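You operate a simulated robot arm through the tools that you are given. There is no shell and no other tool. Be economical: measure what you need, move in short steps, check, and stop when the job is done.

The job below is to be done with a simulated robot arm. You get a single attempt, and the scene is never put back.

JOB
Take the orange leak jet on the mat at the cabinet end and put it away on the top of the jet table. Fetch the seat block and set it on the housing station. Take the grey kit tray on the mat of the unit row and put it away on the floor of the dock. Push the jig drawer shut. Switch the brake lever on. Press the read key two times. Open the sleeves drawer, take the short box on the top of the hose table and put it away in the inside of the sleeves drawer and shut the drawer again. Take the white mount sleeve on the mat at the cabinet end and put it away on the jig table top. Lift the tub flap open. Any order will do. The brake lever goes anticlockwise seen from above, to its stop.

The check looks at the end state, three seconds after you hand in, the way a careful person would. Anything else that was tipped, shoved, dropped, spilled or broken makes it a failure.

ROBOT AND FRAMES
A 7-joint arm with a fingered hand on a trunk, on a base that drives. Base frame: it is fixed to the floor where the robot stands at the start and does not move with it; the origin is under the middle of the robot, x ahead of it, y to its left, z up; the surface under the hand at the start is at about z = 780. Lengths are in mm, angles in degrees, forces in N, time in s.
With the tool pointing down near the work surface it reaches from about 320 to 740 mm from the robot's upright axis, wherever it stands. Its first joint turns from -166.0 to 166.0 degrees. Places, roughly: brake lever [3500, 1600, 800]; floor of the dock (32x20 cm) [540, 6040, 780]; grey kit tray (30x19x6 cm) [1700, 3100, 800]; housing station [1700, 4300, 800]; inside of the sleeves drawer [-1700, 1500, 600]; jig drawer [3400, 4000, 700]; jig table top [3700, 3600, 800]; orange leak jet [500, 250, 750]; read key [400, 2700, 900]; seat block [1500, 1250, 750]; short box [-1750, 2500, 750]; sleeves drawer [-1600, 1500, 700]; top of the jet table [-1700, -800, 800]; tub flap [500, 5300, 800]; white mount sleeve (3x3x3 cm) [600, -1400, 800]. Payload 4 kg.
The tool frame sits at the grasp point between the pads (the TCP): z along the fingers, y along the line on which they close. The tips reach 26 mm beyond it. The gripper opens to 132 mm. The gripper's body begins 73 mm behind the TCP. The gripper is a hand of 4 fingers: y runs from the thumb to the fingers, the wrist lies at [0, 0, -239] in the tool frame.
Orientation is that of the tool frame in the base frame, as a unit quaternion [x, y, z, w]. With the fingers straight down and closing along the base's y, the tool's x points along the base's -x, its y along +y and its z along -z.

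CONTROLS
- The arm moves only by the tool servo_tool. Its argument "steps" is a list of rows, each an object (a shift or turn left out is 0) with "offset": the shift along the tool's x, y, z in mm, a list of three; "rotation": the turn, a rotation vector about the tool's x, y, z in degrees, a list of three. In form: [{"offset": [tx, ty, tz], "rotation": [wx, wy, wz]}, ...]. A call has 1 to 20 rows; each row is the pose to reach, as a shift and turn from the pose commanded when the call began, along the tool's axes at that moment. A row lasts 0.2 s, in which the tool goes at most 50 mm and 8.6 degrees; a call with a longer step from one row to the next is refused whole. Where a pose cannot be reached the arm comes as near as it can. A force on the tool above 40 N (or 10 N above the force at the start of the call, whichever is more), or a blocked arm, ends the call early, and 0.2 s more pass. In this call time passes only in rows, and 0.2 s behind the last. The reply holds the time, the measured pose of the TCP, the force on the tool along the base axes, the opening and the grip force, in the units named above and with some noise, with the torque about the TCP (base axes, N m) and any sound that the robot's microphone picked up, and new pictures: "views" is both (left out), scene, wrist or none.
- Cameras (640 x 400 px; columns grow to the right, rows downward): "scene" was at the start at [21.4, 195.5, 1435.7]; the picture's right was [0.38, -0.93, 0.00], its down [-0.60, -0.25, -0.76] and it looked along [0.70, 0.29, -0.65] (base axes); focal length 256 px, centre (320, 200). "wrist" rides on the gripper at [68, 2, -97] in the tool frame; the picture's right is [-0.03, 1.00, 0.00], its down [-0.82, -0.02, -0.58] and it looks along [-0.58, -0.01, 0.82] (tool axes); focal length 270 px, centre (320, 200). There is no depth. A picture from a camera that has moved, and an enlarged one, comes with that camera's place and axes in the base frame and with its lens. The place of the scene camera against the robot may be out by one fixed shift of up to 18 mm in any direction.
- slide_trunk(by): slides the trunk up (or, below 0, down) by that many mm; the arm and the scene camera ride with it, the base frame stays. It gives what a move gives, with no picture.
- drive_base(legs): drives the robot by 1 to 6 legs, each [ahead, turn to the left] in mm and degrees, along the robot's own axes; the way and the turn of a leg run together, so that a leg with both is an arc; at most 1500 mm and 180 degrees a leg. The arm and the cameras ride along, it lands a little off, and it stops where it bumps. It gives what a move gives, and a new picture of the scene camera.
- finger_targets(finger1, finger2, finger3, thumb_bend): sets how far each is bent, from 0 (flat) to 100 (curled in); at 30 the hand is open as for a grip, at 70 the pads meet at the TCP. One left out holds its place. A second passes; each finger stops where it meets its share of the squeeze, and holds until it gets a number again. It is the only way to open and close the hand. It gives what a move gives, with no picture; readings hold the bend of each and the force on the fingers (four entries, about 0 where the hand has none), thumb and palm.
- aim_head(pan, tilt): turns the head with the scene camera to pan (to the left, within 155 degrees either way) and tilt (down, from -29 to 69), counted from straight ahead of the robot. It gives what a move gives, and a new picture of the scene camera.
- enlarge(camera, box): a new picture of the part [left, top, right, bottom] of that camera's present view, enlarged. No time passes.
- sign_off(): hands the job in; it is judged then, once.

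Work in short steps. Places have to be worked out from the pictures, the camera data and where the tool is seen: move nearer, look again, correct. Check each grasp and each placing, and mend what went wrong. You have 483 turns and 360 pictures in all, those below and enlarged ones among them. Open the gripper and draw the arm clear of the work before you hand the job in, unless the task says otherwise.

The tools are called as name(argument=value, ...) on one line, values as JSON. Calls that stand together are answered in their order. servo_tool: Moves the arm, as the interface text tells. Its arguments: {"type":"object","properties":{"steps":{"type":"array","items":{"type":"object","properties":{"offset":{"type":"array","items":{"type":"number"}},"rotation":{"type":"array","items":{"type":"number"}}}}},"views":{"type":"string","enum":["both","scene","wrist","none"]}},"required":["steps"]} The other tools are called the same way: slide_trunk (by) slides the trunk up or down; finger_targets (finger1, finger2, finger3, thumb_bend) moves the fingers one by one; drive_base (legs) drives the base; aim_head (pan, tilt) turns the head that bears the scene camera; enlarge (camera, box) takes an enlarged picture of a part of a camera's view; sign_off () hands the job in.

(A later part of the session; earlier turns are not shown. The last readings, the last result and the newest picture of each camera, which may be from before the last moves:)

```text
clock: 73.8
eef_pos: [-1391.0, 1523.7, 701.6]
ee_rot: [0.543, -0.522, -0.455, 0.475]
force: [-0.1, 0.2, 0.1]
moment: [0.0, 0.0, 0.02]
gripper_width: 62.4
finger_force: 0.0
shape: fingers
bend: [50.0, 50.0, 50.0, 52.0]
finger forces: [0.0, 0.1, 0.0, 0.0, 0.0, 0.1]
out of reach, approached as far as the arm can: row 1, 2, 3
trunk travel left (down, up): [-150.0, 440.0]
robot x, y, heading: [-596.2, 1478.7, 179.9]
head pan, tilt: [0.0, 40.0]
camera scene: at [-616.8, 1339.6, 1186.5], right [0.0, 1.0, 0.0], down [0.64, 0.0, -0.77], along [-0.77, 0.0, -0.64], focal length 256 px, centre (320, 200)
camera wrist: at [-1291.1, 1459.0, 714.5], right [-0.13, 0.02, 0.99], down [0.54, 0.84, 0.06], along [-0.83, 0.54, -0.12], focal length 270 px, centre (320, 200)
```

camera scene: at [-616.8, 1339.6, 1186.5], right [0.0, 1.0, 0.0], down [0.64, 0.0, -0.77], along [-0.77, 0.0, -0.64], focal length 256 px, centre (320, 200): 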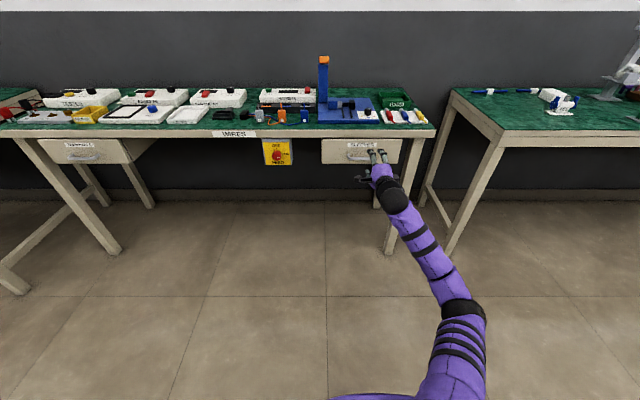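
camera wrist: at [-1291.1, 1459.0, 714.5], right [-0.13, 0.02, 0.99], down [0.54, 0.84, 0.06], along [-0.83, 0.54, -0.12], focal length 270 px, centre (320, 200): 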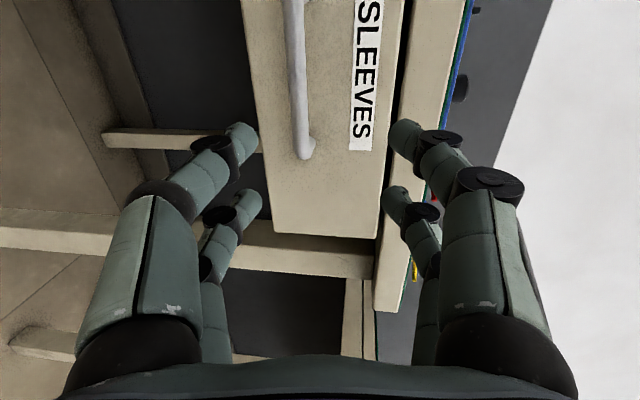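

The arm is at a wrist limit, so I finish the alignment with trunk and base: trunk down 25, turn 2.2° left.

slide_trunk(by=-25)

drive_base(legs=[[0, 2.2]])

servo_tool(steps=[{"offset": [0, 0, 0]}], views="wrist")

```text
clock: 74.5
eef_pos: [-1389.6, 1523.5, 675.5]
ee_rot: [0.543, -0.523, -0.455, 0.474]
force: [-0.3, -0.7, -0.4]
moment: [0.02, -0.02, -0.03]
gripper_width: 62.1
finger_force: 0.1
shape: fingers
bend: [50.0, 50.0, 50.0, 52.0]
finger forces: [0.0, 0.1, 0.1, 0.1, 0.0, 0.1]
trunk travel left (down, up): [-125.0, 465.0]
robot x, y, heading: [-595.6, 1479.1, 180.1]
head pan, tilt: [0.0, 40.0]
```

```text
clock: 75.3
eef_pos: [-1389.0, 1492.6, 675.5]
ee_rot: [0.553, -0.511, -0.445, 0.484]
force: [0.9, 0.1, 0.7]
moment: [-0.01, -0.05, 0.02]
gripper_width: 62.6
finger_force: 0.0
shape: fingers
bend: [50.0, 50.0, 50.0, 52.0]
finger forces: [0.0, 0.1, 0.0, 0.0, 0.0, 0.1]
trunk travel left (down, up): [-125.0, 465.0]
robot x, y, heading: [-593.7, 1481.8, -177.9]
head pan, tilt: [0.0, 40.0]
camera scene: at [-609.6, 1338.6, 1161.5], right [-0.04, 1.0, 0.0], down [0.64, 0.03, -0.77], along [-0.77, -0.03, -0.64], focal length 256 px, centre (320, 200)
```

scene: 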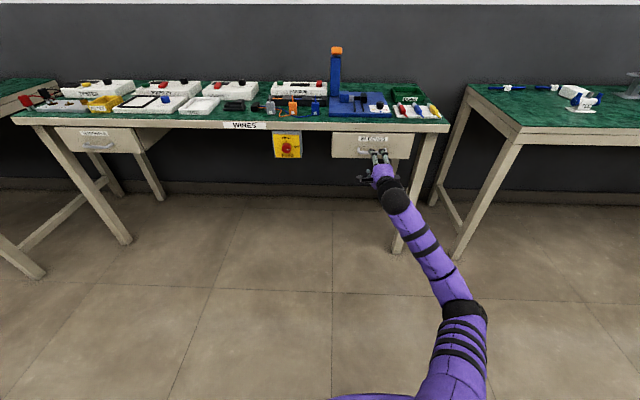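

```text
clock: 75.7
eef_pos: [-1390.0, 1493.0, 676.2]
ee_rot: [0.553, -0.511, -0.446, 0.484]
force: [-0.3, 0.6, 1.1]
moment: [-0.01, 0.03, -0.02]
gripper_width: 62.4
finger_force: 0.1
shape: fingers
bend: [50.0, 50.0, 50.0, 52.0]
finger forces: [0.0, 0.0, 0.0, 0.0, 0.0, 0.1]
trunk travel left (down, up): [-125.0, 465.0]
robot x, y, heading: [-595.5, 1481.7, -177.6]
head pan, tilt: [0.0, 40.0]
camera wrist: at [-1288.2, 1432.0, 689.6], right [-0.14, 0.02, 0.99], down [0.51, 0.86, 0.06], along [-0.85, 0.51, -0.12], focal length 270 px, centre (320, 200)
```

wrist: 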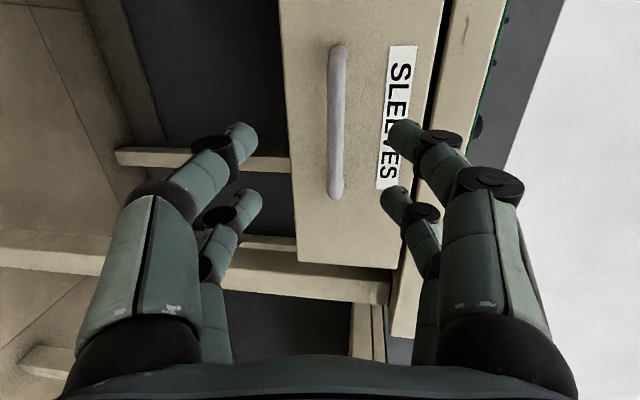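

The bar triangulates to (-1484, 1486, 675), in line with the jaw. I drive 84 mm ahead so that it lies between the pads.

drive_base(legs=[[84, 0]])

enlarge(camera="wrist", box=[0, 0, 640, 400])

```text
clock: 76.9
eef_pos: [-1467.8, 1489.6, 682.7]
ee_rot: [0.55, -0.507, -0.45, 0.488]
force: [16.7, 1.2, 0.6]
moment: [-0.02, 0.51, -0.32]
gripper_width: 62.1
finger_force: 7.8
shape: fingers
bend: [50.0, 62.0, 50.0, 52.0]
finger forces: [0.1, 16.2, 0.1, 0.0, 0.0, 0.0]
trunk travel left (down, up): [-125.0, 465.0]
robot x, y, heading: [-674.5, 1476.5, -177.3]
head pan, tilt: [0.0, 40.0]
stopped in leg 1: the force on the tool passed its limit at 49 N (the readings are from after the stop); the commanded pose is now the measured one
camera scene: at [-690.1, 1335.3, 1161.5], right [-0.04, 1.0, 0.0], down [0.64, 0.03, -0.77], along [-0.77, -0.03, -0.64], focal length 256 px, centre (320, 200)
```

scene: 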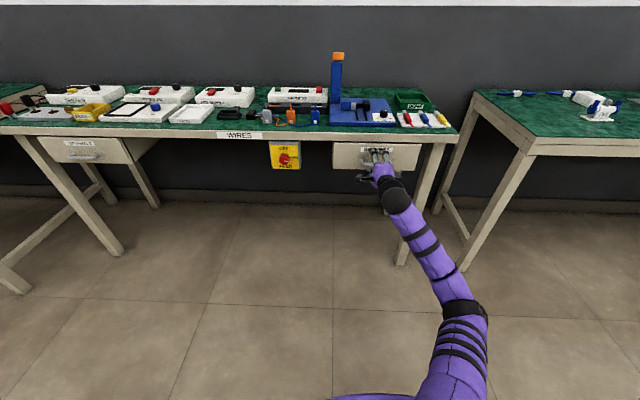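

```text
1.00 times, centred on (320, 200) of wrist (not enlarged: the box is as wide or as high as the picture)
camera zoom: at [-1366.5, 1429.1, 695.9], right [-0.12, 0.01, 0.99], down [0.51, 0.86, 0.05], along [-0.85, 0.51, -0.11], focal length 270 px, centre (320, 200)
```

zoom: 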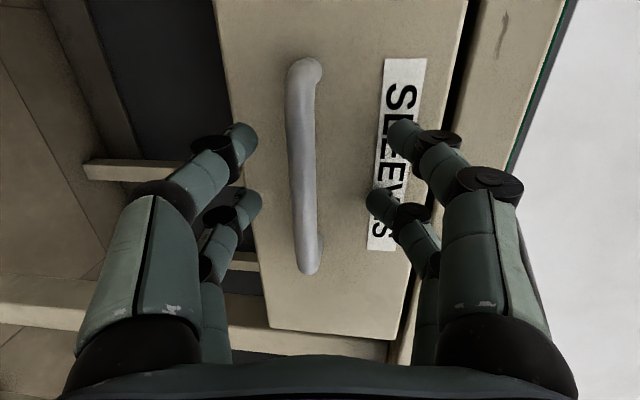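

A finger touched the drawer face; the bar now lies level with the TCP, about 6 mm low. I ease back, lower slightly and close on the bar.

servo_tool(steps=[{"offset": [0, -4, -6]}, {"offset": [0, -6, -6]}], views="none")

finger_targets(finger1=70, finger2=70, finger3=70, thumb_bend=70)

enlarge(camera="wrist", box=[0, 0, 640, 400])

```text
clock: 77.5
eef_pos: [-1463.2, 1489.8, 676.4]
ee_rot: [0.552, -0.508, -0.448, 0.487]
force: [0.3, 0.7, -0.3]
moment: [-0.01, -0.04, -0.03]
gripper_width: 62.1
finger_force: 0.0
shape: fingers
bend: [50.0, 50.0, 50.0, 52.0]
finger forces: [0.0, 0.1, 0.1, 0.1, 0.0, 0.0]
trunk travel left (down, up): [-125.0, 465.0]
robot x, y, heading: [-674.4, 1477.1, -177.7]
head pan, tilt: [0.0, 40.0]
```

```text
clock: 78.5
eef_pos: [-1463.5, 1489.9, 676.4]
ee_rot: [0.551, -0.508, -0.449, 0.487]
force: [-2.5, -0.7, -0.5]
moment: [-0.02, -0.02, 0.02]
gripper_width: 7.9
finger_force: 3.0
shape: fingers
bend: [67.0, 68.0, 69.0, 69.0]
finger forces: [1.7, 1.2, 1.1, 0.1, 2.0, 0.0]
trunk travel left (down, up): [-125.0, 465.0]
robot x, y, heading: [-674.0, 1480.6, -177.9]
head pan, tilt: [0.0, 40.0]
```

```text
1.00 times, centred on (320, 200) of wrist (not enlarged: the box is as wide or as high as the picture)
camera zoom: at [-1361.2, 1429.5, 689.0], right [-0.12, 0.01, 0.99], down [0.51, 0.86, 0.05], along [-0.85, 0.51, -0.12], focal length 270 px, centre (320, 200)
```

zoom: 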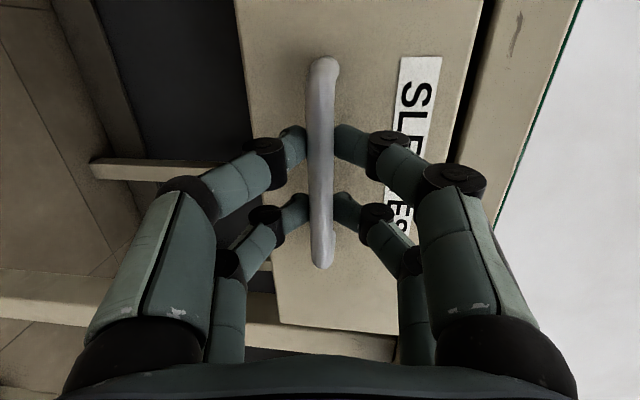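

The bar is between the pads, but lightly held. I tighten and pull back with the base.

finger_targets(finger1=85, finger2=85, finger3=85, thumb_bend=85)

drive_base(legs=[[-80, 0]])

enlarge(camera="wrist", box=[0, 0, 640, 400])

```text
clock: 79.5
eef_pos: [-1463.9, 1489.7, 675.1]
ee_rot: [0.552, -0.508, -0.448, 0.486]
force: [-0.4, 0.3, -13.5]
moment: [0.23, 0.01, -0.01]
gripper_width: 0.0
finger_force: 9.2
shape: fingers
bend: [73.0, 73.0, 75.0, 77.0]
finger forces: [0.0, 0.0, 0.1, 0.0, 18.7, 0.1]
trunk travel left (down, up): [-125.0, 465.0]
robot x, y, heading: [-676.4, 1479.2, -177.7]
head pan, tilt: [0.0, 40.0]
```

```text
clock: 80.6
eef_pos: [-1383.8, 1492.4, 676.1]
ee_rot: [0.552, -0.507, -0.449, 0.487]
force: [-2.7, -5.4, -10.5]
moment: [0.15, 0.05, -0.09]
gripper_width: 0.0
finger_force: 8.6
shape: fingers
bend: [73.0, 76.0, 78.0, 77.0]
finger forces: [0.0, 0.0, 0.0, 0.1, 17.5, 0.1]
trunk travel left (down, up): [-125.0, 465.0]
robot x, y, heading: [-596.5, 1483.4, -177.8]
head pan, tilt: [0.0, 40.0]
camera scene: at [-611.6, 1338.3, 1161.4], right [-0.04, 1.0, 0.0], down [0.64, 0.03, -0.77], along [-0.76, -0.03, -0.64], focal length 256 px, centre (320, 200)
```

scene: 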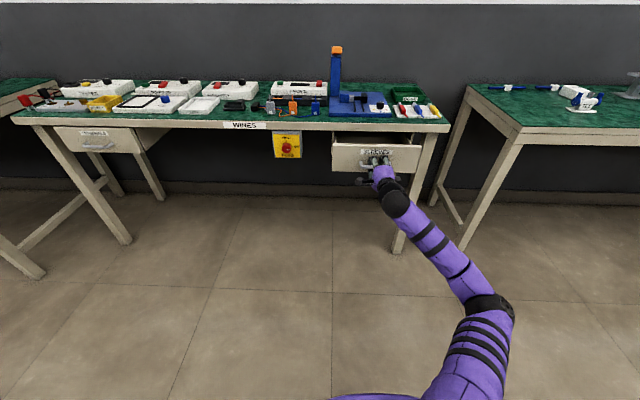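

```text
1.00 times, centred on (320, 200) of wrist (not enlarged: the box is as wide or as high as the picture)
camera zoom: at [-1280.8, 1432.4, 688.9], right [-0.12, 0.01, 0.99], down [0.51, 0.86, 0.05], along [-0.85, 0.51, -0.11], focal length 270 px, centre (320, 200)
```

zoom: 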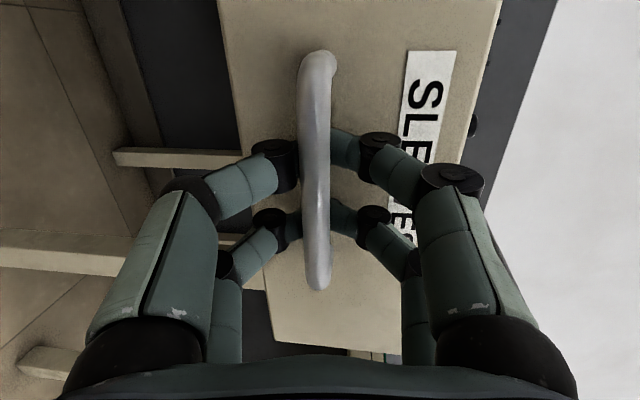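

The fingers have hooked behind the bar and the drawer comes along. I pull another 180 mm.

drive_base(legs=[[-180, 0]])

enlarge(camera="scene", box=[300, 60, 460, 220])

```text
clock: 82.0
eef_pos: [-1231.2, 1501.3, 669.3]
ee_rot: [0.554, -0.512, -0.446, 0.482]
force: [-10.5, -1.5, -7.8]
moment: [0.14, -0.13, -0.05]
gripper_width: 0.3
finger_force: 16.9
shape: fingers
bend: [68.0, 74.0, 76.0, 75.0]
finger forces: [6.3, 6.2, 6.1, 0.0, 14.9, 0.0]
trunk travel left (down, up): [-125.0, 465.0]
robot x, y, heading: [-440.2, 1489.5, -177.8]
head pan, tilt: [0.0, 40.0]
stopped in leg 1: the force on the tool passed its limit at 65 N (the readings are from after the stop); the commanded pose is now the measured one
camera scene: at [-458.0, 1344.7, 1161.5], right [-0.04, 1.0, 0.0], down [0.64, 0.03, -0.77], along [-0.76, -0.03, -0.64], focal length 256 px, centre (320, 200)
```

scene: 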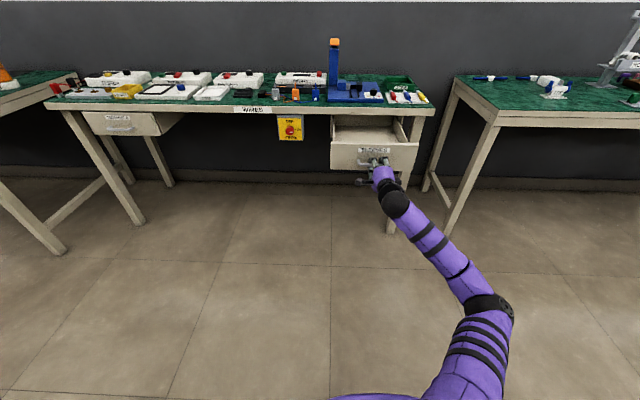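

```text
2.50 times, centred on (380, 140) of scene
camera zoom: at [-458.0, 1344.7, 1161.5], right [-0.04, 1.0, 0.0], down [0.64, 0.03, -0.77], along [-0.76, -0.03, -0.64], focal length 640 px, centre (170, 350)
```

zoom: 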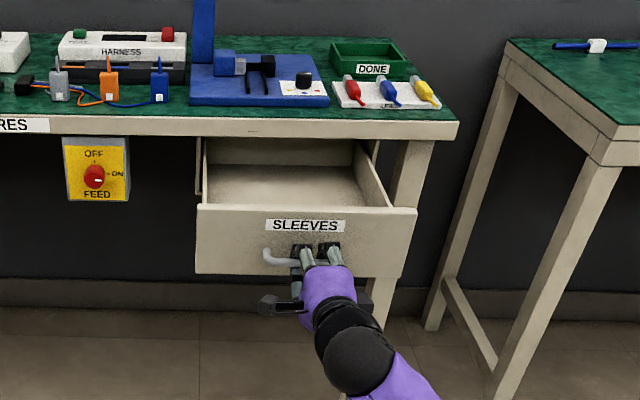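

The drawer is open to its stop (about 230 mm). I release the handle and back away.

servo_tool(steps=[{"offset": [0, 0, 4]}], views="none")

finger_targets(finger1=45, finger2=45, finger3=45, thumb_bend=45)

drive_base(legs=[[-150, 0]])

slide_trunk(by=275)

aim_head(pan=-35, tilt=25)

```text
clock: 82.4
eef_pos: [-1233.7, 1498.8, 669.9]
ee_rot: [0.553, -0.511, -0.447, 0.484]
force: [-1.4, -0.2, -12.0]
moment: [0.15, -0.1, 0.01]
gripper_width: 0.0
finger_force: 6.9
shape: fingers
bend: [69.0, 74.0, 77.0, 77.0]
finger forces: [0.0, 0.0, 0.0, 0.1, 13.7, 0.1]
trunk travel left (down, up): [-125.0, 465.0]
robot x, y, heading: [-440.7, 1490.2, -177.6]
head pan, tilt: [0.0, 40.0]
```

```text
clock: 83.4
eef_pos: [-1234.2, 1500.3, 672.3]
ee_rot: [0.552, -0.51, -0.448, 0.484]
force: [1.9, 0.9, -0.7]
moment: [0.01, 0.13, -0.04]
gripper_width: 82.3
finger_force: 1.4
shape: fingers
bend: [45.0, 45.0, 45.0, 45.0]
finger forces: [0.0, 2.6, 0.1, 0.0, 0.1, 0.0]
trunk travel left (down, up): [-125.0, 465.0]
robot x, y, heading: [-439.2, 1486.4, -177.4]
head pan, tilt: [0.0, 40.0]
```

```text
clock: 84.8
eef_pos: [-1083.3, 1505.8, 671.1]
ee_rot: [0.552, -0.51, -0.448, 0.485]
force: [0.5, 0.2, -0.5]
moment: [0.01, -0.01, 0.0]
gripper_width: 82.4
finger_force: 0.1
shape: fingers
bend: [45.0, 45.0, 45.0, 45.0]
finger forces: [0.0, 0.0, 0.0, 0.0, 0.1, 0.0]
trunk travel left (down, up): [-125.0, 465.0]
robot x, y, heading: [-289.9, 1495.5, -177.6]
head pan, tilt: [0.0, 40.0]
camera scene: at [-306.3, 1350.9, 1161.4], right [-0.04, 1.0, 0.0], down [0.64, 0.03, -0.77], along [-0.77, -0.03, -0.64], focal length 256 px, centre (320, 200)
```

scene: 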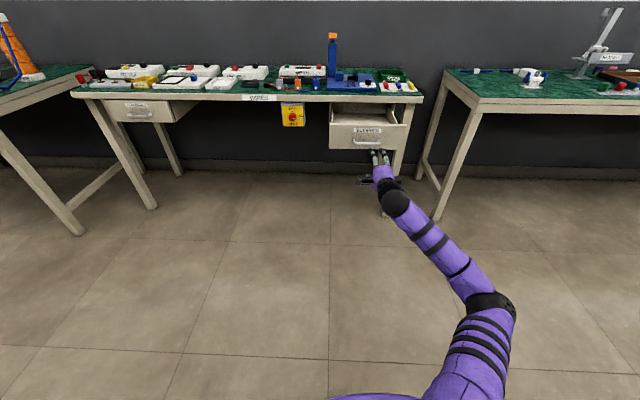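

```text
clock: 87.6
eef_pos: [-1083.3, 1507.3, 947.0]
ee_rot: [0.552, -0.511, -0.447, 0.484]
force: [0.1, 0.6, 0.4]
moment: [-0.02, -0.01, 0.01]
gripper_width: 82.4
finger_force: 0.0
shape: fingers
bend: [45.0, 45.0, 45.0, 45.0]
finger forces: [0.0, 0.0, 0.0, 0.0, 0.1, 0.0]
trunk travel left (down, up): [-400.0, 190.0]
robot x, y, heading: [-290.6, 1490.9, -177.5]
head pan, tilt: [0.0, 40.0]
```

```text
clock: 88.6
eef_pos: [-1083.9, 1507.2, 946.5]
ee_rot: [0.552, -0.511, -0.448, 0.484]
force: [-0.4, 0.1, 0.7]
moment: [0.01, 0.0, -0.03]
gripper_width: 82.2
finger_force: 0.0
shape: fingers
bend: [45.0, 45.0, 45.0, 45.0]
finger forces: [0.1, 0.0, 0.0, 0.0, 0.1, 0.0]
trunk travel left (down, up): [-400.0, 190.0]
robot x, y, heading: [-291.0, 1493.5, -177.8]
head pan, tilt: [-35.0, 25.0]
camera scene: at [-299.0, 1404.0, 1459.7], right [0.54, 0.84, 0.0], down [0.36, -0.23, -0.91], along [-0.76, 0.49, -0.42], focal length 256 px, centre (320, 200)
```

scene: 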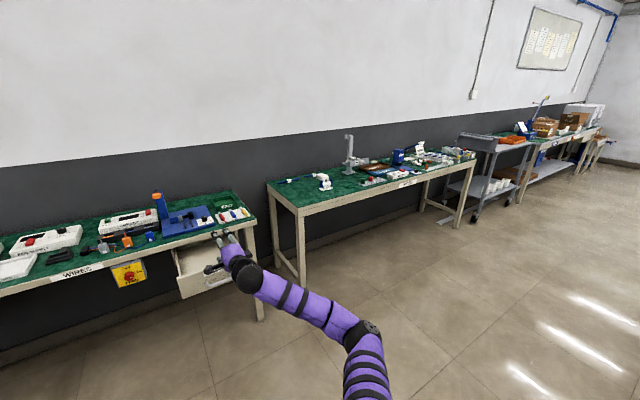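

Now I turn the hand back to pointing down: first unroll with a small retreat, then pitch.

servo_tool(steps=[{"offset": [0, 0, -10], "rotation": [0, 0, -8.5]}, {"offset": [0, 0, -20], "rotation": [0, 0, -17]}, {"offset": [0, 0, -30], "rotation": [0, 0, -25.5]}, {"offset": [0, 0, -40], "rotation": [0, 0, -34]}, {"offset": [0, 0, -50], "rotation": [0, 0, -42.5]}, {"offset": [0, 0, -60], "rotation": [0, 0, -51]}, {"offset": [0, 0, -70], "rotation": [0, 0, -59.5]}, {"offset": [0, 0, -80], "rotation": [0, 0, -68]}, {"offset": [0, 0, -90], "rotation": [0, 0, -76.5]}, {"offset": [0, 0, -100], "rotation": [0, 0, -85]}, {"offset": [0, 0, -100], "rotation": [0, 0, -90]}], views="none")

servo_tool(steps=[{"offset": [-8, 15, -15], "rotation": [0, 8.2, 0]}, {"offset": [-16, 30, -30], "rotation": [0, 16.4, 0]}, {"offset": [-24, 45, -45], "rotation": [0, 24.6, 0]}, {"offset": [-32, 60, -60], "rotation": [0, 32.8, 0]}, {"offset": [-40, 75, -75], "rotation": [0, 41, 0]}, {"offset": [-48, 90, -90], "rotation": [0, 49.2, 0]}, {"offset": [-56, 105, -105], "rotation": [0, 57.4, 0]}, {"offset": [-64, 120, -120], "rotation": [0, 65.6, 0]}, {"offset": [-72, 135, -135], "rotation": [0, 73.8, 0]}, {"offset": [-80, 150, -150], "rotation": [0, 80, 0]}], views="scene")

```text
clock: 91.0
eef_pos: [-983.7, 1513.9, 960.3]
ee_rot: [0.752, 0.031, -0.658, 0.025]
force: [0.9, 0.0, 0.1]
moment: [0.02, -0.01, -0.01]
gripper_width: 82.5
finger_force: 0.0
shape: fingers
bend: [45.0, 45.0, 45.0, 45.0]
finger forces: [0.0, 0.1, 0.1, 0.0, 0.0, 0.0]
trunk travel left (down, up): [-400.0, 190.0]
robot x, y, heading: [-289.0, 1494.5, -177.6]
head pan, tilt: [-35.0, 25.0]
```

```text
clock: 93.2
eef_pos: [-835.1, 1374.9, 1058.8]
ee_rot: [0.999, 0.039, -0.021, 0.0]
force: [0.5, -0.4, -1.0]
moment: [0.03, 0.02, -0.04]
gripper_width: 82.3
finger_force: 0.0
shape: fingers
bend: [45.0, 45.0, 45.0, 45.0]
finger forces: [0.1, 0.0, 0.0, 0.0, 0.0, 0.0]
trunk travel left (down, up): [-400.0, 190.0]
robot x, y, heading: [-290.1, 1495.0, -177.7]
head pan, tilt: [-35.0, 25.0]
camera scene: at [-299.0, 1404.1, 1459.8], right [0.54, 0.84, 0.0], down [0.36, -0.23, -0.91], along [-0.76, 0.49, -0.42], focal length 256 px, centre (320, 200)
```

scene: 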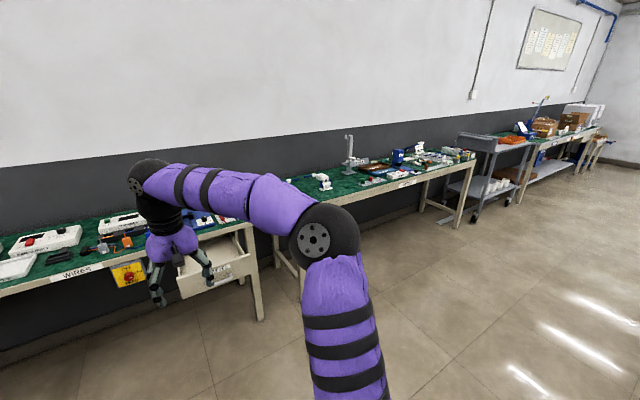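

The arm is back to pointing down. I drive over to the hose table.

drive_base(legs=[[0, -92], [1000, 0], [0, 90], [500, 0]])

aim_head(pan=0, tilt=35)

```text
clock: 109.5
eef_pos: [-1335.8, 2389.7, 1058.4]
ee_rot: [1.0, 0.021, -0.022, 0.001]
force: [0.6, -1.1, -0.6]
moment: [0.0, 0.02, 0.01]
gripper_width: 82.6
finger_force: 0.1
shape: fingers
bend: [45.0, 45.0, 45.0, 45.0]
finger forces: [0.0, 0.0, 0.0, 0.0, 0.0, 0.1]
trunk travel left (down, up): [-400.0, 190.0]
robot x, y, heading: [-781.9, 2487.7, -180.0]
head pan, tilt: [-35.0, 25.0]
camera scene: at [-798.4, 2397.8, 1459.8], right [0.57, 0.82, 0.0], down [0.35, -0.24, -0.91], along [-0.74, 0.52, -0.42], focal length 256 px, centre (320, 200)
```

scene: 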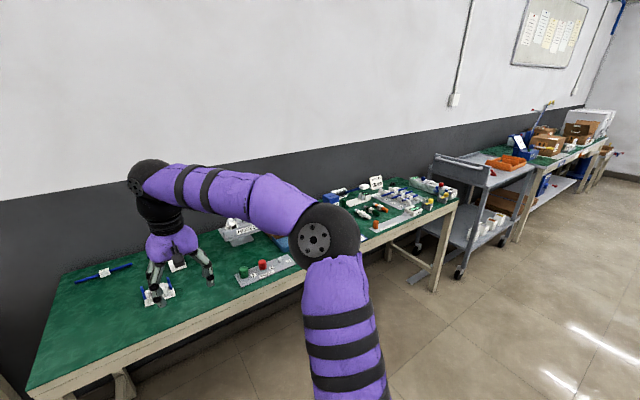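

```text
clock: 110.5
eef_pos: [-1335.2, 2390.7, 1059.2]
ee_rot: [1.0, 0.02, -0.022, 0.001]
force: [-0.7, -0.9, 0.1]
moment: [-0.04, 0.02, -0.01]
gripper_width: 82.4
finger_force: 0.1
shape: fingers
bend: [45.0, 45.0, 45.0, 45.0]
finger forces: [0.0, 0.1, 0.1, 0.0, 0.0, 0.1]
trunk travel left (down, up): [-400.0, 190.0]
robot x, y, heading: [-786.0, 2485.8, -180.0]
head pan, tilt: [0.0, 35.0]
camera scene: at [-810.9, 2344.9, 1444.0], right [0.0, 1.0, 0.0], down [0.57, 0.0, -0.82], along [-0.82, 0.0, -0.57], focal length 256 px, centre (320, 200)
```

scene: 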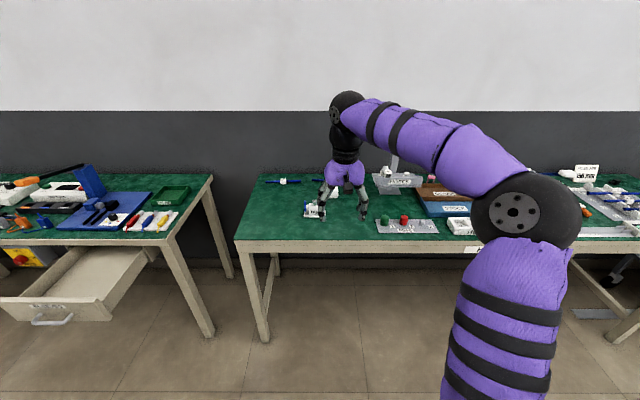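

enlarge(camera="scene", box=[240, 150, 480, 280])

enlarge(camera="wrist", box=[0, 0, 640, 400])

```text
2.67 times, centred on (360, 215) of scene
camera zoom: at [-810.9, 2344.9, 1444.0], right [0.0, 1.0, 0.0], down [0.57, 0.0, -0.82], along [-0.82, 0.0, -0.57], focal length 683 px, centre (213, 160)
```

zoom: 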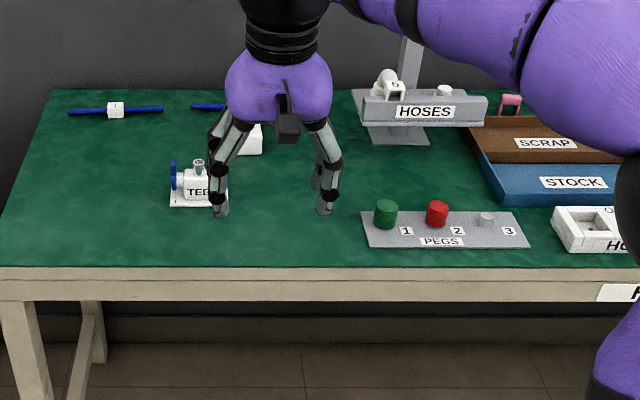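

```text
1.00 times, centred on (320, 200) of wrist (not enlarged: the box is as wide or as high as the picture)
camera zoom: at [-1261.4, 2391.0, 1151.7], right [0.01, -1.0, 0.0], down [-0.79, -0.01, 0.61], along [-0.61, -0.01, -0.79], focal length 270 px, centre (320, 200)
```

zoom: 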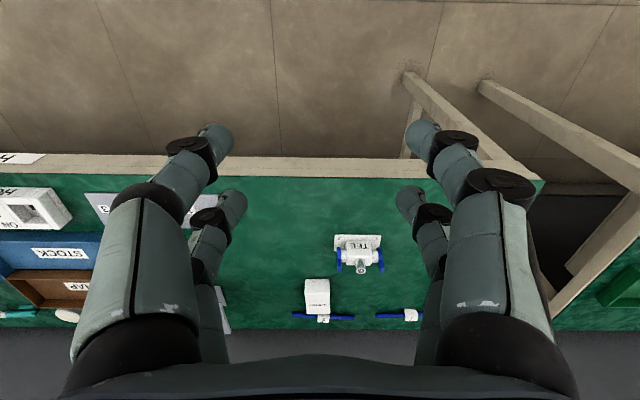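

enlarge(camera="wrist", box=[272, 225, 400, 335])

aim_head(pan=-50, tilt=35)

```text
3.64 times, centred on (336, 280) of wrist
camera zoom: at [-1261.4, 2391.0, 1151.7], right [0.01, -1.0, 0.0], down [-0.79, -0.01, 0.61], along [-0.61, -0.01, -0.79], focal length 983 px, centre (262, -91)
```

zoom: 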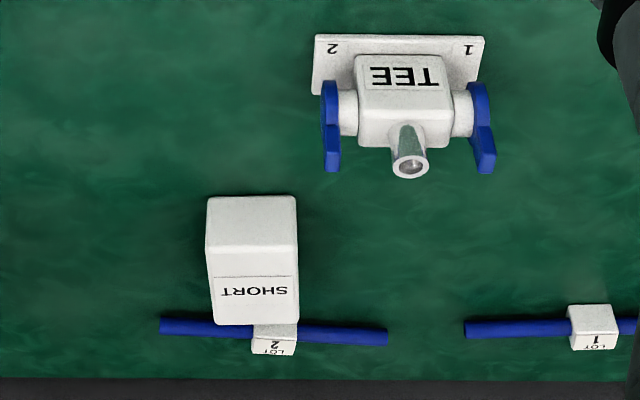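

```text
clock: 111.7
eef_pos: [-1334.9, 2388.7, 1059.2]
ee_rot: [1.0, 0.02, -0.022, 0.001]
force: [-0.4, 0.7, -0.5]
moment: [0.01, 0.02, -0.03]
gripper_width: 82.4
finger_force: 0.1
shape: fingers
bend: [45.0, 45.0, 45.0, 45.0]
finger forces: [0.1, 0.0, 0.0, 0.1, 0.0, 0.0]
trunk travel left (down, up): [-400.0, 190.0]
robot x, y, heading: [-784.9, 2488.1, -180.0]
head pan, tilt: [-50.0, 35.0]
camera scene: at [-779.6, 2412.4, 1444.0], right [0.76, 0.64, 0.0], down [0.37, -0.44, -0.82], along [-0.53, 0.63, -0.57], focal length 256 px, centre (320, 200)
```

scene: 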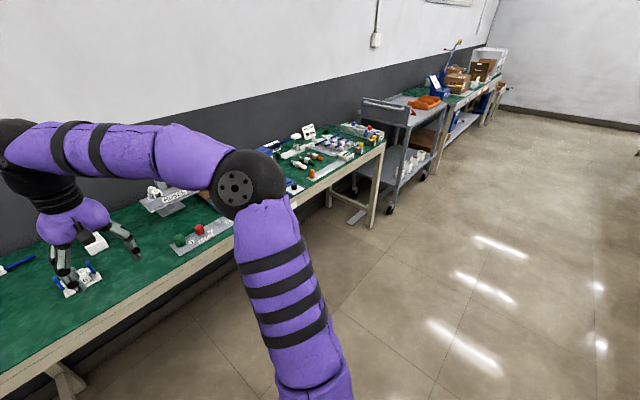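

The SHORT box is a white cube of about 51 mm at roughly (-1798, 2391), 55 mm high. I drive nearer and re-measure.

drive_base(legs=[[320, 0]])

enlarge(camera="wrist", box=[0, 0, 640, 400])

```text
clock: 113.8
eef_pos: [-1654.7, 2390.9, 1058.9]
ee_rot: [1.0, 0.019, -0.022, 0.0]
force: [0.6, 0.0, -0.3]
moment: [0.01, -0.02, 0.01]
gripper_width: 82.4
finger_force: 0.0
shape: fingers
bend: [45.0, 45.0, 45.0, 45.0]
finger forces: [0.1, 0.1, 0.0, 0.0, 0.0, 0.0]
trunk travel left (down, up): [-400.0, 190.0]
robot x, y, heading: [-1103.1, 2487.0, 179.8]
head pan, tilt: [-50.0, 35.0]
camera scene: at [-1099.6, 2412.2, 1444.0], right [0.77, 0.64, 0.0], down [0.37, -0.44, -0.82], along [-0.53, 0.63, -0.57], focal length 256 px, centre (320, 200)
```

scene: 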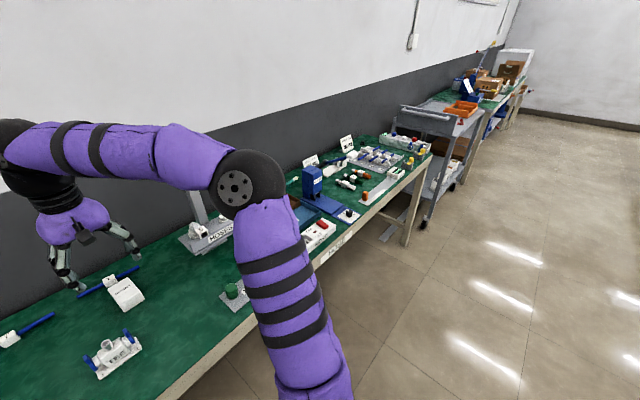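

```text
1.00 times, centred on (320, 200) of wrist (not enlarged: the box is as wide or as high as the picture)
camera zoom: at [-1581.4, 2392.1, 1151.7], right [0.01, -1.0, 0.0], down [-0.79, -0.01, 0.61], along [-0.61, -0.01, -0.79], focal length 270 px, centre (320, 200)
```

zoom: 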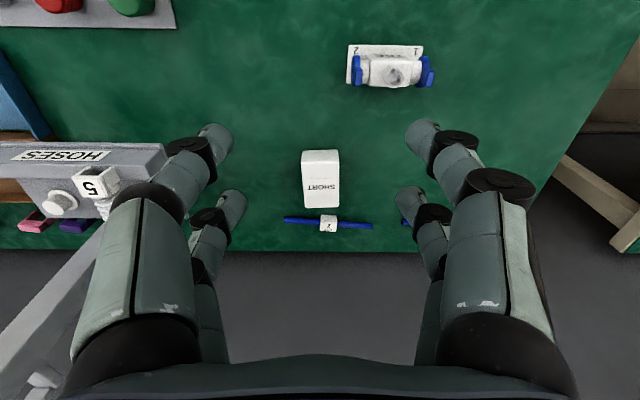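

The box is really about 84 × 52 × 37 mm, centred near (-1814, 2388). I move above it, removing the small pitch.

servo_tool(steps=[{"offset": [-38, -1, 30], "rotation": [0, 0.7, 0]}, {"offset": [-77, -2, 62], "rotation": [0, 1.3, 0]}, {"offset": [-115, -3, 95], "rotation": [0, 2, 0]}, {"offset": [-154, -3, 127], "rotation": [0, 2.5, 0]}], views="wrist")

```text
refused: row 2 steps farther than a row can; nothing moved
```

servo_tool(steps=[{"offset": [-30, -1, 25], "rotation": [0, 0.7, 0]}, {"offset": [-61, -2, 50], "rotation": [0, 1.3, 0]}, {"offset": [-92, -3, 75], "rotation": [0, 2, 0]}, {"offset": [-123, -3, 100], "rotation": [0, 2.5, 0]}, {"offset": [-154, -3, 127], "rotation": [0, 2.5, 0]}], views="wrist")

```text
clock: 115.0
eef_pos: [-1813.9, 2386.2, 938.7]
ee_rot: [1.0, 0.019, 0.001, 0.0]
force: [0.2, 0.5, 0.0]
moment: [-0.02, 0.06, 0.0]
gripper_width: 82.4
finger_force: 0.0
shape: fingers
bend: [45.0, 45.0, 45.0, 45.0]
finger forces: [0.0, 0.1, 0.0, 0.1, 0.1, 0.0]
trunk travel left (down, up): [-400.0, 190.0]
robot x, y, heading: [-1104.8, 2486.4, 180.2]
head pan, tilt: [-50.0, 35.0]
camera wrist: at [-1745.8, 2388.2, 1034.9], right [0.01, -1.0, 0.0], down [-0.82, -0.01, 0.58], along [-0.58, -0.01, -0.82], focal length 270 px, centre (320, 200)
```

wrist: 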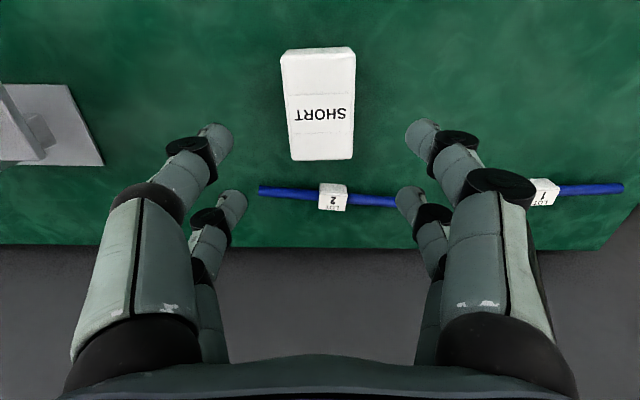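

The box is centred under the hand and aligned. I go down to z = 810 and grip.

servo_tool(steps=[{"offset": [2, 0, 45]}, {"offset": [2, 0, 90]}, {"offset": [2, 0, 115]}, {"offset": [2, 0, 128]}], views="wrist")

finger_targets(finger1=70, finger2=70, finger3=70, thumb_bend=70)

servo_tool(steps=[{"offset": [0, 0, -20]}, {"offset": [10, 0, -65]}, {"offset": [20, 0, -110]}, {"offset": [30, 0, -155]}, {"offset": [40, 0, -200]}, {"offset": [60, 0, -240]}], views="wrist")

```text
clock: 116.0
eef_pos: [-1811.9, 2387.4, 812.2]
ee_rot: [1.0, 0.019, -0.002, 0.0]
force: [0.3, 1.1, 7.4]
moment: [-0.09, -0.16, 0.01]
gripper_width: 82.4
finger_force: 3.8
shape: fingers
bend: [45.0, 45.0, 45.0, 45.0]
finger forces: [4.5, 0.6, 1.6, 0.1, 1.1, 0.0]
trunk travel left (down, up): [-400.0, 190.0]
robot x, y, heading: [-1105.5, 2488.5, 180.0]
head pan, tilt: [-50.0, 35.0]
camera wrist: at [-1743.2, 2389.0, 907.8], right [0.01, -1.0, 0.0], down [-0.81, -0.01, 0.58], along [-0.58, -0.01, -0.81], focal length 270 px, centre (320, 200)
```

wrist: 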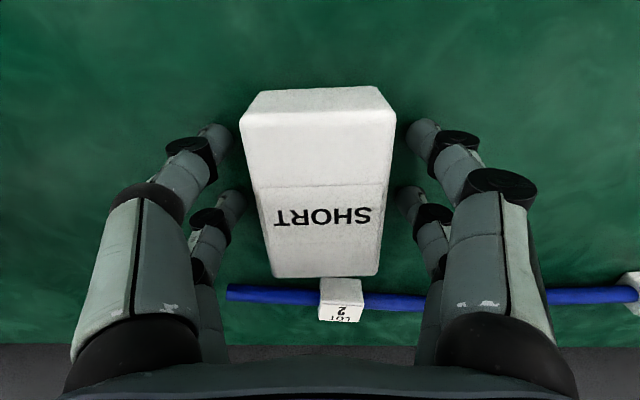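

```text
clock: 117.0
eef_pos: [-1811.8, 2389.0, 812.5]
ee_rot: [1.0, 0.018, -0.002, 0.0]
force: [-4.4, 5.1, 18.0]
moment: [-0.47, 0.15, -0.16]
gripper_width: 50.3
finger_force: 31.4
shape: fingers
bend: [55.0, 55.0, 57.0, 62.0]
finger forces: [19.2, 20.4, 8.8, 0.1, 15.0, 0.0]
trunk travel left (down, up): [-400.0, 190.0]
robot x, y, heading: [-1105.2, 2486.8, 180.3]
head pan, tilt: [-50.0, 35.0]
```

```text
clock: 118.4
eef_pos: [-1751.4, 2390.4, 1053.2]
ee_rot: [1.0, 0.019, 0.0, -0.001]
force: [0.4, -1.1, -1.2]
moment: [-0.02, -0.04, -0.03]
gripper_width: 50.2
finger_force: 19.0
shape: fingers
bend: [53.0, 53.0, 58.0, 63.0]
finger forces: [9.6, 9.7, 6.1, 0.0, 13.1, 0.0]
trunk travel left (down, up): [-400.0, 190.0]
robot x, y, heading: [-1105.1, 2480.0, 180.0]
head pan, tilt: [-50.0, 35.0]
camera wrist: at [-1682.8, 2391.7, 1147.6], right [0.01, -1.0, 0.0], down [-0.82, -0.01, 0.58], along [-0.58, -0.01, -0.82], focal length 270 px, centre (320, 200)
```

wrist: 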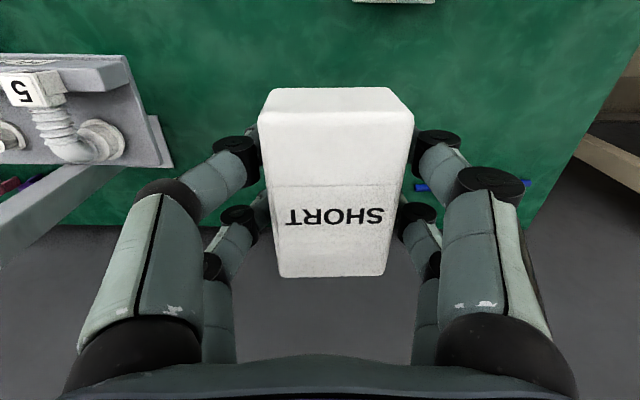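

The box is held. I back out, drive to the drawer, and line up so the hand comes over its inside.

drive_base(legs=[[-500, 0], [0, 90], [900, 0], [0, -90], [130, 0]])

aim_head(pan=0, tilt=45)

enlarge(camera="wrist", box=[0, 0, 640, 400])

```text
clock: 135.1
eef_pos: [-1359.2, 1481.3, 1051.3]
ee_rot: [1.0, 0.03, 0.0, 0.0]
force: [1.1, 0.9, -1.8]
moment: [0.02, 0.01, 0.01]
gripper_width: 50.2
finger_force: 18.7
shape: fingers
bend: [53.0, 53.0, 58.0, 63.0]
finger forces: [9.6, 9.4, 6.0, 0.0, 13.0, 0.0]
trunk travel left (down, up): [-400.0, 190.0]
robot x, y, heading: [-712.1, 1588.8, -178.6]
head pan, tilt: [-50.0, 35.0]
camera scene: at [-706.5, 1516.2, 1444.0], right [0.75, 0.66, 0.0], down [0.38, -0.43, -0.82], along [-0.54, 0.61, -0.57], focal length 256 px, centre (320, 200)
```

scene: 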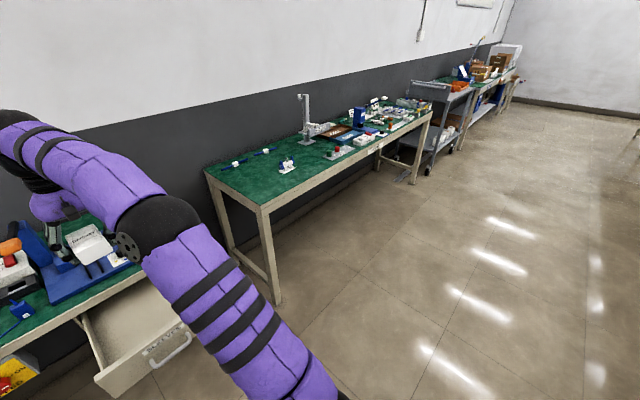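

```text
clock: 136.3
eef_pos: [-1359.2, 1481.2, 1051.0]
ee_rot: [1.0, 0.03, 0.0, 0.0]
force: [1.1, -0.1, -0.9]
moment: [0.01, -0.01, -0.01]
gripper_width: 50.0
finger_force: 18.9
shape: fingers
bend: [53.0, 53.0, 58.0, 63.0]
finger forces: [9.7, 9.4, 6.0, 0.1, 13.0, 0.1]
trunk travel left (down, up): [-400.0, 190.0]
robot x, y, heading: [-715.3, 1591.9, -178.6]
head pan, tilt: [0.0, 45.0]
camera scene: at [-729.6, 1448.1, 1429.2], right [-0.02, 1.0, 0.0], down [0.71, 0.02, -0.71], along [-0.71, -0.02, -0.71], focal length 256 px, centre (320, 200)
```

scene: 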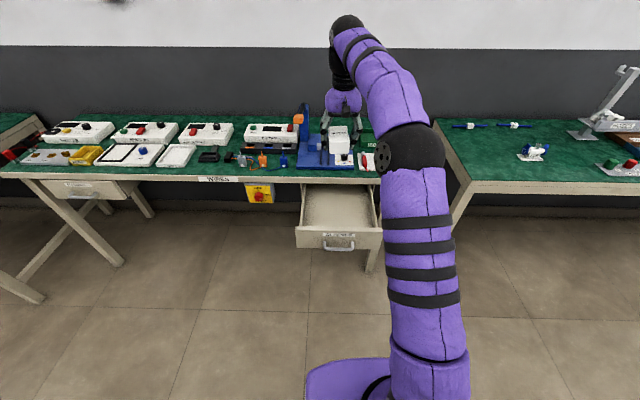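

```text
1.00 times, centred on (320, 200) of wrist (not enlarged: the box is as wide or as high as the picture)
camera zoom: at [-1289.8, 1483.0, 1147.3], right [0.03, -1.0, 0.0], down [-0.82, -0.03, 0.58], along [-0.58, -0.02, -0.82], focal length 270 px, centre (320, 200)
```

zoom: 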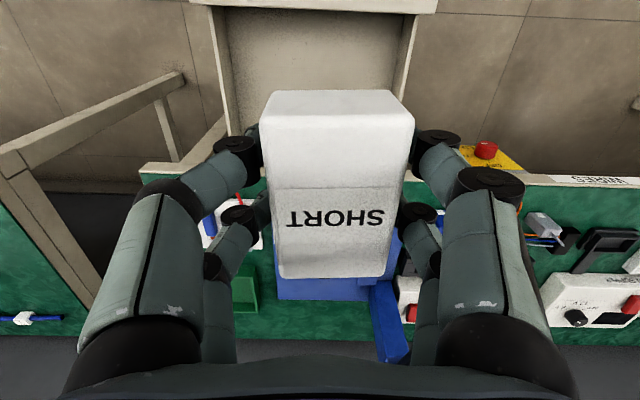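

The drawer's open space runs from about x = -1295 to -1500, centred at y ≈ 1487. I shift over its middle and lower with the trunk.

servo_tool(steps=[{"offset": [-28, -7, 0]}], views="none")

slide_trunk(by=-260)

servo_tool(steps=[{"offset": [0, 0, 0]}], views="both")

```text
clock: 136.7
eef_pos: [-1383.9, 1486.0, 1050.3]
ee_rot: [1.0, 0.03, 0.0, 0.0]
force: [0.9, -0.8, -1.0]
moment: [-0.02, 0.03, -0.01]
gripper_width: 50.2
finger_force: 19.0
shape: fingers
bend: [53.0, 53.0, 58.0, 63.0]
finger forces: [9.6, 9.6, 5.9, 0.0, 13.0, 0.0]
out of reach, approached as far as the arm can: row 1
trunk travel left (down, up): [-400.0, 190.0]
robot x, y, heading: [-716.9, 1591.6, -178.9]
head pan, tilt: [0.0, 45.0]
```

```text
clock: 139.3
eef_pos: [-1384.8, 1485.5, 789.9]
ee_rot: [1.0, 0.029, -0.001, -0.001]
force: [0.9, -0.2, -1.2]
moment: [-0.01, -0.01, 0.01]
gripper_width: 50.2
finger_force: 18.8
shape: fingers
bend: [53.0, 53.0, 58.0, 63.0]
finger forces: [9.6, 9.4, 6.0, 0.0, 13.0, 0.1]
trunk travel left (down, up): [-140.0, 450.0]
robot x, y, heading: [-712.9, 1590.5, -178.3]
head pan, tilt: [0.0, 45.0]
```

```text
clock: 139.7
eef_pos: [-1384.2, 1485.9, 790.9]
ee_rot: [1.0, 0.029, 0.0, 0.0]
force: [-0.1, 0.7, -1.2]
moment: [0.04, -0.01, 0.0]
gripper_width: 50.3
finger_force: 19.6
shape: fingers
bend: [53.0, 53.0, 58.0, 63.0]
finger forces: [9.6, 9.6, 6.0, 0.0, 13.0, 0.0]
trunk travel left (down, up): [-140.0, 450.0]
robot x, y, heading: [-713.8, 1589.2, -178.7]
head pan, tilt: [0.0, 45.0]
camera scene: at [-729.5, 1448.1, 1169.2], right [-0.02, 1.0, 0.0], down [0.71, 0.02, -0.71], along [-0.71, -0.02, -0.71], focal length 256 px, centre (320, 200)
camera wrist: at [-1315.5, 1488.2, 886.1], right [0.03, -1.0, 0.0], down [-0.82, -0.03, 0.58], along [-0.58, -0.02, -0.82], focal length 270 px, centre (320, 200)
```

scene: 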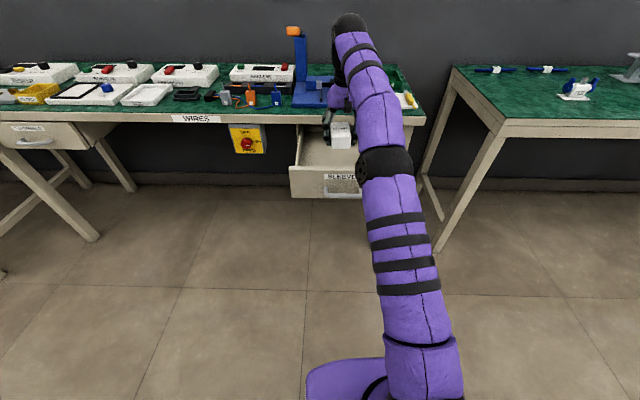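
wrist: 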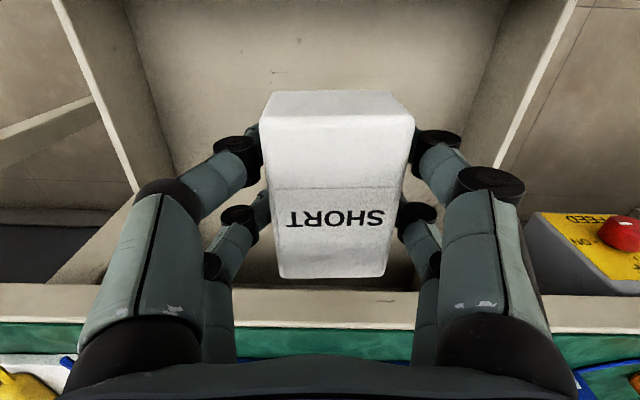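

The box is centred between the drawer sides, clear of the table edge. I lower further with the trunk, then creep.

slide_trunk(by=-95)

servo_tool(steps=[{"offset": [0, 0, 4]}, {"offset": [0, 0, 8]}], views="none")

servo_tool(steps=[{"offset": [0, 0, 3]}, {"offset": [0, 0, 6]}], views="wrist")

```text
clock: 141.0
eef_pos: [-1385.4, 1486.3, 696.2]
ee_rot: [1.0, 0.03, -0.001, 0.0]
force: [0.1, 0.2, -0.2]
moment: [0.01, -0.01, 0.02]
gripper_width: 50.2
finger_force: 19.6
shape: fingers
bend: [53.0, 53.0, 58.0, 63.0]
finger forces: [9.7, 9.4, 6.1, 0.0, 13.0, 0.0]
trunk travel left (down, up): [-45.0, 545.0]
robot x, y, heading: [-716.9, 1589.6, -178.3]
head pan, tilt: [0.0, 45.0]
```

```text
clock: 141.6
eef_pos: [-1384.8, 1486.4, 687.3]
ee_rot: [1.0, 0.03, 0.0, 0.0]
force: [0.7, 0.1, 0.3]
moment: [0.03, -0.01, -0.01]
gripper_width: 50.1
finger_force: 18.9
shape: fingers
bend: [53.0, 53.0, 58.0, 63.0]
finger forces: [9.6, 9.6, 6.0, 0.0, 13.0, 0.1]
trunk travel left (down, up): [-45.0, 545.0]
robot x, y, heading: [-713.6, 1593.2, -178.4]
head pan, tilt: [0.0, 45.0]
```

```text
clock: 142.2
eef_pos: [-1385.4, 1485.4, 681.3]
ee_rot: [1.0, 0.029, -0.001, -0.001]
force: [0.2, 0.1, -1.2]
moment: [0.04, -0.04, -0.01]
gripper_width: 50.2
finger_force: 18.9
shape: fingers
bend: [53.0, 53.0, 58.0, 63.0]
finger forces: [9.6, 9.6, 6.0, 0.0, 13.0, 0.0]
trunk travel left (down, up): [-45.0, 545.0]
robot x, y, heading: [-715.2, 1593.5, -178.6]
head pan, tilt: [0.0, 45.0]
camera wrist: at [-1315.6, 1488.4, 777.3], right [0.03, -1.0, 0.0], down [-0.82, -0.03, 0.58], along [-0.58, -0.02, -0.82], focal length 270 px, centre (320, 200)
```

wrist: 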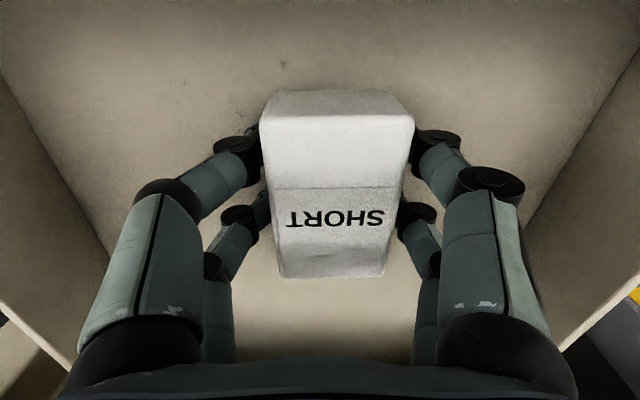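

servo_tool(steps=[{"offset": [0, 0, 2]}, {"offset": [0, 0, 4]}], views="none")

servo_tool(steps=[{"offset": [0, 0, 2]}, {"offset": [0, 0, 4]}], views="none")

servo_tool(steps=[{"offset": [0, 0, 2]}, {"offset": [0, 0, 4]}], views="none")

```text
clock: 142.8
eef_pos: [-1383.7, 1486.3, 680.6]
ee_rot: [1.0, 0.029, -0.004, 0.001]
force: [-3.1, 0.3, 18.5]
moment: [-0.77, 0.02, -0.08]
gripper_width: 50.4
finger_force: 27.5
shape: fingers
bend: [54.0, 53.0, 58.0, 63.0]
finger forces: [18.1, 17.9, 6.1, 0.0, 12.9, 0.0]
trunk travel left (down, up): [-45.0, 545.0]
robot x, y, heading: [-716.4, 1588.5, -178.6]
head pan, tilt: [0.0, 45.0]
```

```text
clock: 143.4
eef_pos: [-1384.0, 1485.8, 680.5]
ee_rot: [1.0, 0.029, -0.007, 0.002]
force: [0.3, 1.7, 14.2]
moment: [-0.55, -0.27, 0.02]
gripper_width: 50.1
finger_force: 25.5
shape: fingers
bend: [56.0, 54.0, 59.0, 63.0]
finger forces: [20.9, 11.6, 5.9, 0.0, 12.6, 0.0]
trunk travel left (down, up): [-45.0, 545.0]
robot x, y, heading: [-712.3, 1590.7, -178.9]
head pan, tilt: [0.0, 45.0]
stopped in row 2: the force on the tool passed its limit at 42 N (the readings are from after the stop); the commanded pose is now the measured one
```

```text
clock: 144.1
eef_pos: [-1385.3, 1487.0, 680.2]
ee_rot: [1.0, 0.029, -0.012, 0.003]
force: [-0.4, 1.0, 16.0]
moment: [-0.62, -0.43, 0.04]
gripper_width: 50.2
finger_force: 26.3
shape: fingers
bend: [57.0, 54.0, 59.0, 63.0]
finger forces: [24.5, 9.4, 5.8, 0.0, 12.8, 0.0]
trunk travel left (down, up): [-45.0, 545.0]
robot x, y, heading: [-715.0, 1588.6, -178.6]
head pan, tilt: [0.0, 45.0]
stopped in row 2: the force on the tool passed its limit at 42 N (the readings are from after the stop); the commanded pose is now the measured one
```

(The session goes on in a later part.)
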